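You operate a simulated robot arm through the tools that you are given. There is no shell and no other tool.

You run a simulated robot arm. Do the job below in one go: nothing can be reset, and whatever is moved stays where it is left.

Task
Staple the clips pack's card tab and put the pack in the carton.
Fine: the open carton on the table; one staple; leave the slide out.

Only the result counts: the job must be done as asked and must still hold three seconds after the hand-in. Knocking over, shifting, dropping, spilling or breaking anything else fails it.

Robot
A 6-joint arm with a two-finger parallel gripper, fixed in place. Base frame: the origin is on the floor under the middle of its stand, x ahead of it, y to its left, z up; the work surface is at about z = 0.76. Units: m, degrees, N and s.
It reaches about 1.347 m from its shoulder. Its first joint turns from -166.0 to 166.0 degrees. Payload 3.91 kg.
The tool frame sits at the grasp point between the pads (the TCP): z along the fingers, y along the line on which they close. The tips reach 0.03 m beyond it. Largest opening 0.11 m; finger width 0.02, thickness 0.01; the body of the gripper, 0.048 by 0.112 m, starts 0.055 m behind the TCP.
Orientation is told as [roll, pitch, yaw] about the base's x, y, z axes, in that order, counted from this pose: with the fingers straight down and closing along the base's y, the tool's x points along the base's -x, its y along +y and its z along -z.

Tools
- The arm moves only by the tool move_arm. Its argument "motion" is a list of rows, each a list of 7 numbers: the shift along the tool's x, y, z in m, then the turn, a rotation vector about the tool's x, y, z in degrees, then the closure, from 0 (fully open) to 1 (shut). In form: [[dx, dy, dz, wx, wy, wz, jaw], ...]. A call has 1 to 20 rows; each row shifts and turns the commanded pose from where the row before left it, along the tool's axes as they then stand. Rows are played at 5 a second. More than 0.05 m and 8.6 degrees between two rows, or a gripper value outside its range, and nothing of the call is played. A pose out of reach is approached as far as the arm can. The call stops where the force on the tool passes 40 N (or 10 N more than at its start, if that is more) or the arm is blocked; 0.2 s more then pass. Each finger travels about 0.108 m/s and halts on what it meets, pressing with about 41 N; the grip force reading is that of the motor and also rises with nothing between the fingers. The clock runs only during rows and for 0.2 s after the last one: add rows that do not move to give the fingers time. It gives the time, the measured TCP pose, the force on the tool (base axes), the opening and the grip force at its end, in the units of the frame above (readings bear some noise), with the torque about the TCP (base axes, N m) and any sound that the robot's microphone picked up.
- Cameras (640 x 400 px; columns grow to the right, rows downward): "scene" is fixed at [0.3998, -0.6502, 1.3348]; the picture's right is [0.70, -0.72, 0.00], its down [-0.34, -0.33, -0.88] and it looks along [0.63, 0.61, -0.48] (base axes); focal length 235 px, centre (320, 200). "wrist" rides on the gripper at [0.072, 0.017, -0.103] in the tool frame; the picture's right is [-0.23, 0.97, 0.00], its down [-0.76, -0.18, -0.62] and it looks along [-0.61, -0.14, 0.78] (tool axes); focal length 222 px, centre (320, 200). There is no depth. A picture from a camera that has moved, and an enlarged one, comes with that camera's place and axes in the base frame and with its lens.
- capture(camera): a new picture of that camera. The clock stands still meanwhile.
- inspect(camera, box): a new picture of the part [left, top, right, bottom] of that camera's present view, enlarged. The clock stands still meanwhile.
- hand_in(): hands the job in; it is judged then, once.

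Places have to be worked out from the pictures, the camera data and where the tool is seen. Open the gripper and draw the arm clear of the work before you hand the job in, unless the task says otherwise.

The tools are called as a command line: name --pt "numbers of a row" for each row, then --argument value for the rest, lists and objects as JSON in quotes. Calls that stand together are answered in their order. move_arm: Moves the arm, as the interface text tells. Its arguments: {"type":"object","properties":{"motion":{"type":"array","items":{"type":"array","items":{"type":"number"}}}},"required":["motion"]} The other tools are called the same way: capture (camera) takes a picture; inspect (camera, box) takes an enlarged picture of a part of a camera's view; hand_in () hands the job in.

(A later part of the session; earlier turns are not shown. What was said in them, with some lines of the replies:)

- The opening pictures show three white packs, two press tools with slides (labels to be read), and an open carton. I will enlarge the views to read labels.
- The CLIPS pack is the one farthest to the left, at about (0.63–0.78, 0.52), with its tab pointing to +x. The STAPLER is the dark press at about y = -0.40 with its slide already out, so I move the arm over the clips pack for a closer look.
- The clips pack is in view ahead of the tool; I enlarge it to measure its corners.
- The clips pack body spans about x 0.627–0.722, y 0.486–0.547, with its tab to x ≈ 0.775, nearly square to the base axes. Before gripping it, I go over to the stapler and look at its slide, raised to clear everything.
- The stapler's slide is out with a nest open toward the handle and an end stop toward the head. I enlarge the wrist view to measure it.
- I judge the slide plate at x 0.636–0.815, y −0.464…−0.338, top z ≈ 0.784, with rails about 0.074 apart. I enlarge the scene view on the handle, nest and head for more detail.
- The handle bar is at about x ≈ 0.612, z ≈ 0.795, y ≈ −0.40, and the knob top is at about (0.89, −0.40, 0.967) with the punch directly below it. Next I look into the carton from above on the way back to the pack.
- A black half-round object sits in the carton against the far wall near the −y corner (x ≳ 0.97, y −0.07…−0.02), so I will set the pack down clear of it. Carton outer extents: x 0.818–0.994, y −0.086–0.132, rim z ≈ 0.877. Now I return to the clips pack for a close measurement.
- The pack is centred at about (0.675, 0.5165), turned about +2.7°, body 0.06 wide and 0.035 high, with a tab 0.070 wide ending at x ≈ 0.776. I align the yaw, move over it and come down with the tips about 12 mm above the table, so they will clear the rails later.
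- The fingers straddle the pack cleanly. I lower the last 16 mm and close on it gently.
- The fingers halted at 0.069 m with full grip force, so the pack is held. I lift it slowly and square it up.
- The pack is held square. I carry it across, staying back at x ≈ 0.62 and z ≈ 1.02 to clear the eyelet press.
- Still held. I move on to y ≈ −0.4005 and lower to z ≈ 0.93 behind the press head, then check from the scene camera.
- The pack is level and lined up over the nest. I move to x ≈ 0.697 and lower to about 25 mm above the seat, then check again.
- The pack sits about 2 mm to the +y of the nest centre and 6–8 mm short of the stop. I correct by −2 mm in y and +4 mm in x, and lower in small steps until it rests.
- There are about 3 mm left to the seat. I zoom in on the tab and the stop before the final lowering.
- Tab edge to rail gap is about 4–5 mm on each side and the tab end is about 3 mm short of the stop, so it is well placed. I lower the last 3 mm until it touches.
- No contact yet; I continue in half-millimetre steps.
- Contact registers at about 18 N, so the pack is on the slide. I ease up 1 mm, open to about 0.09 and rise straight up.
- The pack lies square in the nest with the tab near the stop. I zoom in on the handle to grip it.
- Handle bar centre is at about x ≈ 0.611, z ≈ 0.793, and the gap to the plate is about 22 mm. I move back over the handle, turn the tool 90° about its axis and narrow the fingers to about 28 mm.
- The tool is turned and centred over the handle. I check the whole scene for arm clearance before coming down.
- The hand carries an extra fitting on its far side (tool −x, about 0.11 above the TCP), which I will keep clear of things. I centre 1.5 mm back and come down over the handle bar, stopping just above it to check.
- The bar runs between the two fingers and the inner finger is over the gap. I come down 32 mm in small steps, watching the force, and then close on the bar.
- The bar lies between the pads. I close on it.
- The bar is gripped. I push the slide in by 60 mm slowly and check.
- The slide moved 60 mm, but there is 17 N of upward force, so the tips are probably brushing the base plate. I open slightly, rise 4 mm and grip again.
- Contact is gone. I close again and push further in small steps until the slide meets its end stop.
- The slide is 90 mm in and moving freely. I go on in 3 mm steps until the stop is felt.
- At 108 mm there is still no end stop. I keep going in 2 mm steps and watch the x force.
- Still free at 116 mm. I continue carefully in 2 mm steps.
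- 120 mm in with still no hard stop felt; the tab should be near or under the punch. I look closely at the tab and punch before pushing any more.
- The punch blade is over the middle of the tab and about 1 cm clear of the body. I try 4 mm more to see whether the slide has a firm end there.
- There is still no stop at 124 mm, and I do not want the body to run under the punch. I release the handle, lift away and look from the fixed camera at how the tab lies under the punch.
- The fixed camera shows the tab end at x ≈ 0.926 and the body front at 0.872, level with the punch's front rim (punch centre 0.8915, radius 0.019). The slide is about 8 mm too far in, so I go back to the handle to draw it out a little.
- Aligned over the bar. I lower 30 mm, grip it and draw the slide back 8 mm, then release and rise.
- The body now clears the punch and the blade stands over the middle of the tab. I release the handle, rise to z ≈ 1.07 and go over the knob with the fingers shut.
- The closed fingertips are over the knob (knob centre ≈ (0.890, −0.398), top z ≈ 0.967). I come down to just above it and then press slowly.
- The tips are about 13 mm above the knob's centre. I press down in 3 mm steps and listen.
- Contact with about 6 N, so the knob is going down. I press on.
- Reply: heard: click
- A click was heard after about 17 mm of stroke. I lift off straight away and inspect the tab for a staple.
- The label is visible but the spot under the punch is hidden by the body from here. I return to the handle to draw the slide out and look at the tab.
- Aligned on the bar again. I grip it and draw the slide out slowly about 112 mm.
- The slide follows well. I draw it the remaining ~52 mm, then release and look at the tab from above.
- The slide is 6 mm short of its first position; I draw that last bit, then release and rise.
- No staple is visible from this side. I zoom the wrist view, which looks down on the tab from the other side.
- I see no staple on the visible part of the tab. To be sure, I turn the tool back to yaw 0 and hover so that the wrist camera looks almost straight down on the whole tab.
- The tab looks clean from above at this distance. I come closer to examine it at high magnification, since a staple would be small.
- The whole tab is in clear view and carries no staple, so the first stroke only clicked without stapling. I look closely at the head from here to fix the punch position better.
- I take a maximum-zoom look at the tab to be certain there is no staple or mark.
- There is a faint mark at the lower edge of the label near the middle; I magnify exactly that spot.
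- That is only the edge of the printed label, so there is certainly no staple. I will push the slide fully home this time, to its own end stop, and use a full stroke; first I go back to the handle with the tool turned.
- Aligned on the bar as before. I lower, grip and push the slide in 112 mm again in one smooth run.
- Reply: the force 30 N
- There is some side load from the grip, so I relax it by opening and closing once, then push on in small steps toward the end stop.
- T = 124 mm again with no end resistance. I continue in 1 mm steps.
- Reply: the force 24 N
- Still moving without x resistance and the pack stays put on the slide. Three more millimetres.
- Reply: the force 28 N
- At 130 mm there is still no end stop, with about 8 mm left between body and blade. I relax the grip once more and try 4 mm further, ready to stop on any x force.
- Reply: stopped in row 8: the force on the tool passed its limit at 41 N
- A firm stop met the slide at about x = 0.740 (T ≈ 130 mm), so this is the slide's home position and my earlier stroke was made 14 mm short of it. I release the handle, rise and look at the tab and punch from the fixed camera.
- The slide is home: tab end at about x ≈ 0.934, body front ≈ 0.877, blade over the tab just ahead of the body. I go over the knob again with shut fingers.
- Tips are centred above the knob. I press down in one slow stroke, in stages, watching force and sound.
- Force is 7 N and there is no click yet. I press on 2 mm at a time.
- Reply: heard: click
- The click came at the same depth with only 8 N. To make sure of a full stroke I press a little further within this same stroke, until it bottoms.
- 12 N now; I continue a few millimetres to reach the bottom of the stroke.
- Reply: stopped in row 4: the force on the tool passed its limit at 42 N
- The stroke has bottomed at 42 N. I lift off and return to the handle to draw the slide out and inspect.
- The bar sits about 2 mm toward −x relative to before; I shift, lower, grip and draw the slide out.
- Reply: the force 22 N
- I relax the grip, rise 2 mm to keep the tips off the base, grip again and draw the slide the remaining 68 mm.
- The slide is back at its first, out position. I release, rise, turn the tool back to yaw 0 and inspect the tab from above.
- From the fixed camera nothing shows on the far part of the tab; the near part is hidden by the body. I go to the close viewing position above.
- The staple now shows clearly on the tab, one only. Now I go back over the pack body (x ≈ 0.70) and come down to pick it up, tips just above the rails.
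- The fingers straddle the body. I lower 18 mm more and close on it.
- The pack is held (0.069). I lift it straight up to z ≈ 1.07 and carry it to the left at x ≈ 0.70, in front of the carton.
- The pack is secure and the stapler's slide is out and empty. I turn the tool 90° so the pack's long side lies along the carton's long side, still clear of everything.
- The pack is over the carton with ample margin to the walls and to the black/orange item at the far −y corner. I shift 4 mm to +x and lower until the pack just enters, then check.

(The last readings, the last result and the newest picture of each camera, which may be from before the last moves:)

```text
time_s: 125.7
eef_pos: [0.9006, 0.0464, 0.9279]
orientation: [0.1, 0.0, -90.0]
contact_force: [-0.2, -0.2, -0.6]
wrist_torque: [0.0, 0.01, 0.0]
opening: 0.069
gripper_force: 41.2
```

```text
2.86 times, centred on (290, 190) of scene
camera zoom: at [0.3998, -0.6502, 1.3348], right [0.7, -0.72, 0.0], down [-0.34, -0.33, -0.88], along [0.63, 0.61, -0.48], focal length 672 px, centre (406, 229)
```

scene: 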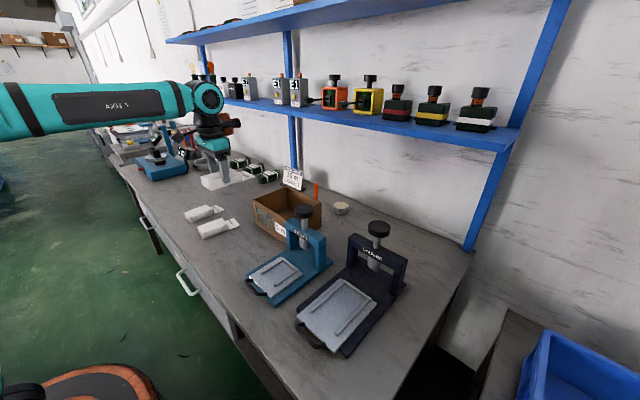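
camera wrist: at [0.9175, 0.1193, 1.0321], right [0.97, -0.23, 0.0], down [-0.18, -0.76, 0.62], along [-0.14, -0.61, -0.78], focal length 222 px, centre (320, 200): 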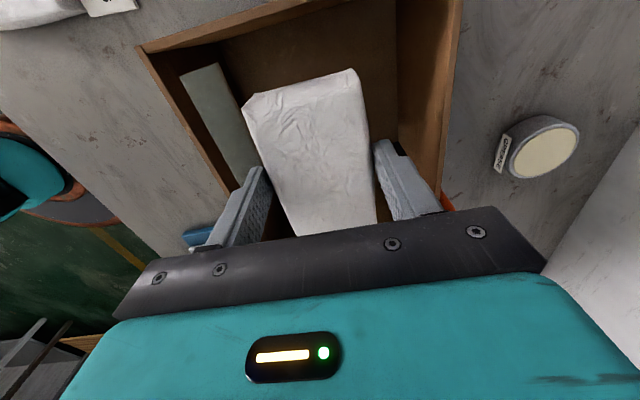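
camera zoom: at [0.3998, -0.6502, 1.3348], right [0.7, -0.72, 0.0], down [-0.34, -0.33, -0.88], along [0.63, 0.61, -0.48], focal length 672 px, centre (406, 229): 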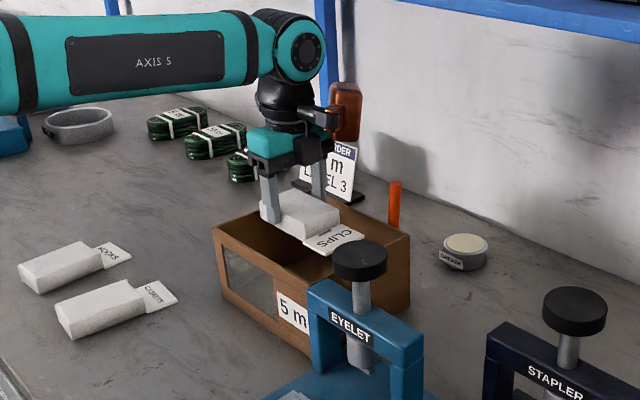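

Well inside the opening with room on all sides. I lower to about 25 mm above the carton floor.

move_arm --pt "0 0 0.025 0 0 0 0.6" --pt "0 0 0.025 0 0 0 0.6" --pt "0 0 0.025 0 0 0 0.6" --pt "0 0 0.015 0 0 0 0.6" --pt "0 0 0 0 0 0 0.6"

inspect --camera "scene" --box '[230, 140, 350, 260]'

capture --camera "wrist"

```text
time_s: 126.9
eef_pos: [0.9008, 0.0482, 0.8365]
orientation: [0.1, 0.0, -90.0]
contact_force: [-0.6, 0.2, -0.6]
wrist_torque: [0.0, -0.03, -0.02]
opening: 0.0689
gripper_force: 41.2
```

```text
3.33 times, centred on (290, 200) of scene
camera zoom: at [0.3998, -0.6502, 1.3348], right [0.7, -0.72, 0.0], down [-0.34, -0.33, -0.88], along [0.63, 0.61, -0.48], focal length 784 px, centre (420, 200)
```

zoom: 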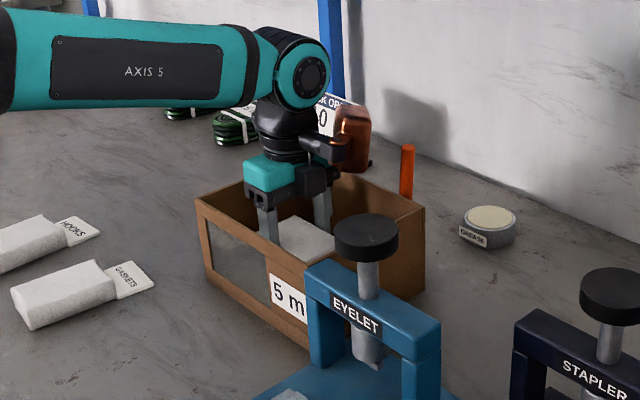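

```text
taken
camera wrist: at [0.9181, 0.1207, 0.9404], right [0.97, -0.23, 0.0], down [-0.18, -0.76, 0.62], along [-0.14, -0.61, -0.78], focal length 222 px, centre (320, 200)
```

wrist: 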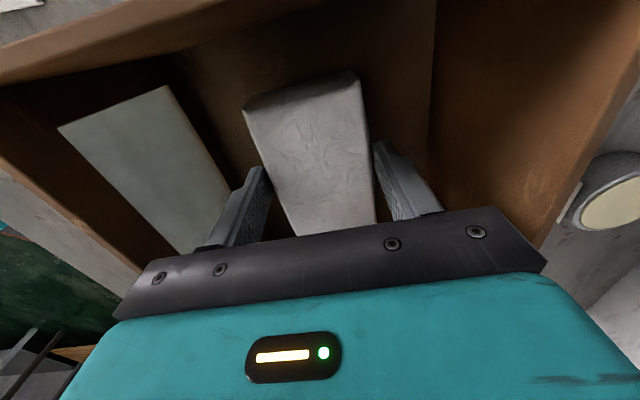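

Still clear all round. I lower gently in small steps to the carton floor.

move_arm --pt "0 0 0.006 0 0 0 0.6" --pt "0 0 0.005 0 0 0 0.6" --pt "0 0 0.004 0 0 0 0.6" --pt "0 0 0.003 0 0 0 0.6" --pt "0 0 0 0 0 0 0.6"

```text
time_s: 128.1
eef_pos: [0.9012, 0.0486, 0.8206]
orientation: [0.1, 0.1, -90.0]
contact_force: [0.2, 0.0, -0.1]
wrist_torque: [-0.01, -0.03, 0.0]
opening: 0.0689
gripper_force: 41.3
```

No contact yet at z ≈ 0.82. I continue in 1.5 mm steps.

move_arm --pt "0 0 0.0015 0 0 0 0.6" --pt "0 0 0.0015 0 0 0 0.6" --pt "0 0 0.0015 0 0 0 0.6" --pt "0 0 0.0015 0 0 0 0.6" --pt "0 0 0 0 0 0 0.6"

```text
time_s: 129.3
eef_pos: [0.9011, 0.0489, 0.8133]
orientation: [0.1, 0.0, -89.8]
contact_force: [1.2, 0.3, -0.8]
wrist_torque: [-0.01, 0.03, -0.02]
opening: 0.0688
gripper_force: 40.6
```

move_arm --pt "0 0 0.001 0 0 0 0.6" --pt "0 0 0.001 0 0 0 0.6" --pt "0 0 0.001 0 0 0 0.6" --pt "0 0 0 0 0 0 0.6"

```text
time_s: 130.3
eef_pos: [0.9015, 0.0484, 0.8101]
orientation: [0.1, 0.0, -90.0]
contact_force: [-0.1, -0.5, -1.8]
wrist_torque: [-0.02, 0.0, 0.0]
opening: 0.0689
gripper_force: 40.6
```

At z ≈ 0.810 the pack's bottom should be about at the floor, but no force shows yet. I go on 1 mm at a time.

move_arm --pt "0 0 0.001 0 0 0 0.6" --pt "0 0 0.001 0 0 0 0.6" --pt "0 0 0 0 0 0 0.6"

capture --camera "wrist"

```text
time_s: 131.1
eef_pos: [0.9011, 0.0485, 0.8095]
orientation: [0.1, 0.0, -90.0]
contact_force: [1.0, 1.2, 8.0]
wrist_torque: [-0.87, 0.02, 0.18]
opening: 0.069
gripper_force: 41.0
```

```text
taken
camera wrist: at [0.917, 0.1197, 0.9135], right [0.97, -0.23, 0.0], down [-0.18, -0.76, 0.62], along [-0.14, -0.61, -0.78], focal length 222 px, centre (320, 200)
```

wrist: 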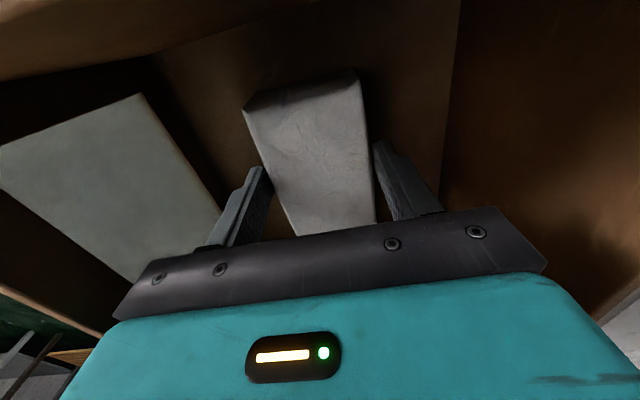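

Contact at last (8 N), with the torque showing the tab end touching first, so the pack rests within a millimetre or so of flat. I open the fingers slowly to about 0.088 and rise straight out.

move_arm --pt "0 0 0 0 0 0 0.36" --pt "0 0 0 0 0 0 0.3" --pt "0 0 0 0 0 0 0.25" --pt "0 0 0 0 0 0 0.2" --pt "0 0 0 0 0 0 0.2" --pt "0 0 -0.005 0 0 0 0.2" --pt "0 0 -0.015 0 0 0 0.2" --pt "0 0 -0.03 0 0 0 0.2" --pt "0 0 -0.04 0 0 0 0.2" --pt "0 0 -0.045 0 0 0 0.2" --pt "0 0 -0.045 0 0 0 0.2" --pt "0 0 -0.045 0 0 0 0.2" --pt "0 0 0 0 0 0 0.2"

capture --camera "wrist"

inspect --camera "scene" --box '[230, 140, 350, 260]'

```text
time_s: 133.9
eef_pos: [0.8993, 0.0501, 1.0329]
orientation: [0.1, 0.0, -89.9]
contact_force: [1.4, 0.3, -0.1]
wrist_torque: [0.03, -0.02, -0.03]
opening: 0.088
gripper_force: 0.1
```

```text
taken
camera wrist: at [0.916, 0.1223, 1.1367], right [0.97, -0.23, 0.0], down [-0.18, -0.76, 0.62], along [-0.14, -0.61, -0.78], focal length 222 px, centre (320, 200)
```

wrist: 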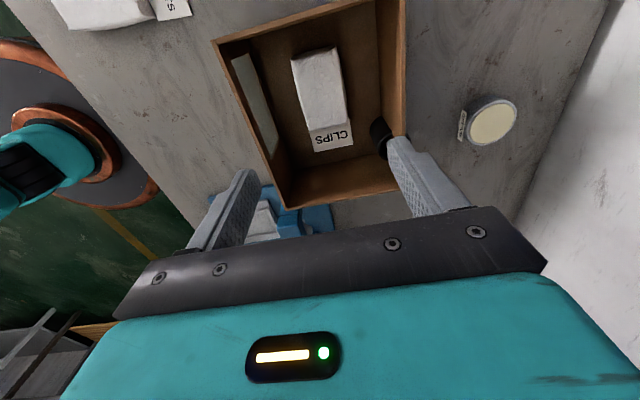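

```text
3.33 times, centred on (290, 200) of scene
camera zoom: at [0.3998, -0.6502, 1.3348], right [0.7, -0.72, 0.0], down [-0.34, -0.33, -0.88], along [0.63, 0.61, -0.48], focal length 784 px, centre (420, 200)
```

zoom: 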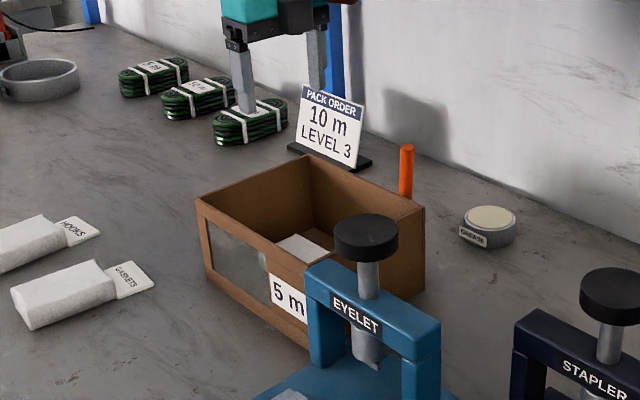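

The CLIPS pack lies flat in the carton, clear of the other item. I draw the arm up and back, open the gripper fully and take last pictures.

move_arm --pt "0 0 -0.04 0 0 0 0" --pt "0 0 -0.04 0 0 0 0" --pt "0 -0.045 -0.01 0 0 0 0" --pt "0 -0.045 -0.01 0 0 0 0" --pt "0 -0.045 -0.01 0 0 0 0" --pt "0 -0.045 -0.01 0 0 0 0" --pt "0 -0.045 -0.01 0 0 0 0" --pt "0 -0.045 -0.01 0 0 0 0" --pt "0 -0.045 0 0 0 0 0" --pt "0 0 0 0 0 0 0"

capture --camera "scene"

inspect --camera "scene" --box '[240, 170, 420, 360]'

capture --camera "wrist"

```text
time_s: 136.1
eef_pos: [0.5856, 0.0492, 1.1727]
orientation: [0.1, 0.1, -90.0]
contact_force: [0.2, -0.5, 0.0]
wrist_torque: [0.02, -0.01, 0.03]
opening: 0.1103
gripper_force: 0.1
```

```text
taken
```

scene: 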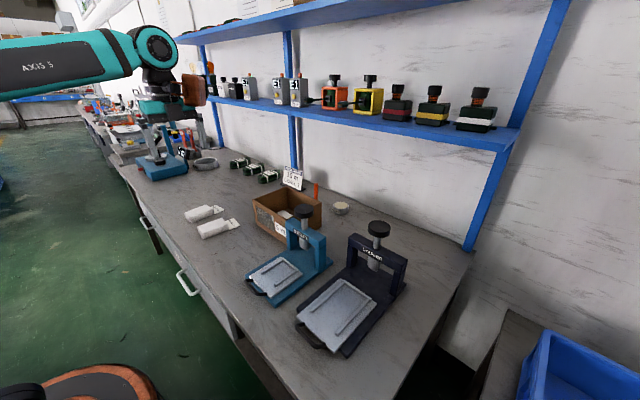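

```text
2.11 times, centred on (330, 265) of scene
camera zoom: at [0.3998, -0.6502, 1.3348], right [0.7, -0.72, 0.0], down [-0.34, -0.33, -0.88], along [0.63, 0.61, -0.48], focal length 495 px, centre (299, 63)
```

zoom: 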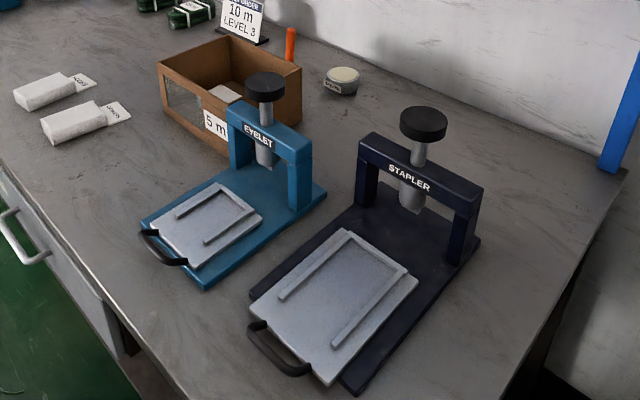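

```text
taken
camera wrist: at [0.6021, 0.1201, 1.2769], right [0.97, -0.23, 0.0], down [-0.18, -0.76, 0.62], along [-0.14, -0.61, -0.78], focal length 222 px, centre (320, 200)
```

wrist: 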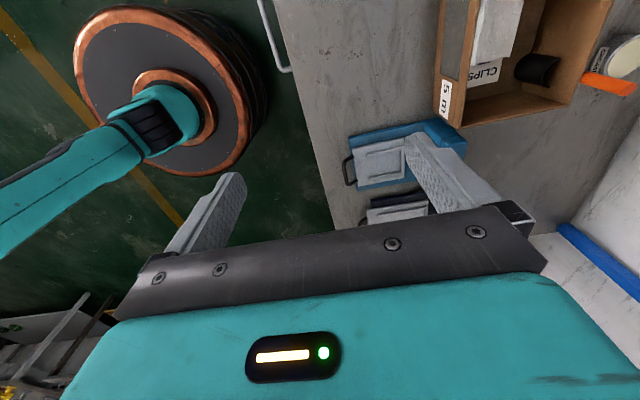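

The stapled CLIPS pack is in the open carton, and the stapler's slide is out and empty. The other packs, presses and items are where they were, and the arm is clear with the gripper open. I hand the job in.

hand_in

```text
The job is handed in.
```

The clips pack has one staple in its card tab and is lying flat in the open carton. The stapler's slide is out and empty, the gripper is open, and the arm is clear of the work.

- **Stapling:** I pressed the stapler twice. The first press was about 14 mm short of the slide's end stop. It clicked but put no staple in the tab, which I checked in close-up. I then pushed the slide fully home and pressed again, and one staple shows on the tab close to the pack body.
- **Carton:** I set the pack down clear of the black and orange item at the carton's far wall. In the last pictures nothing else looked moved.
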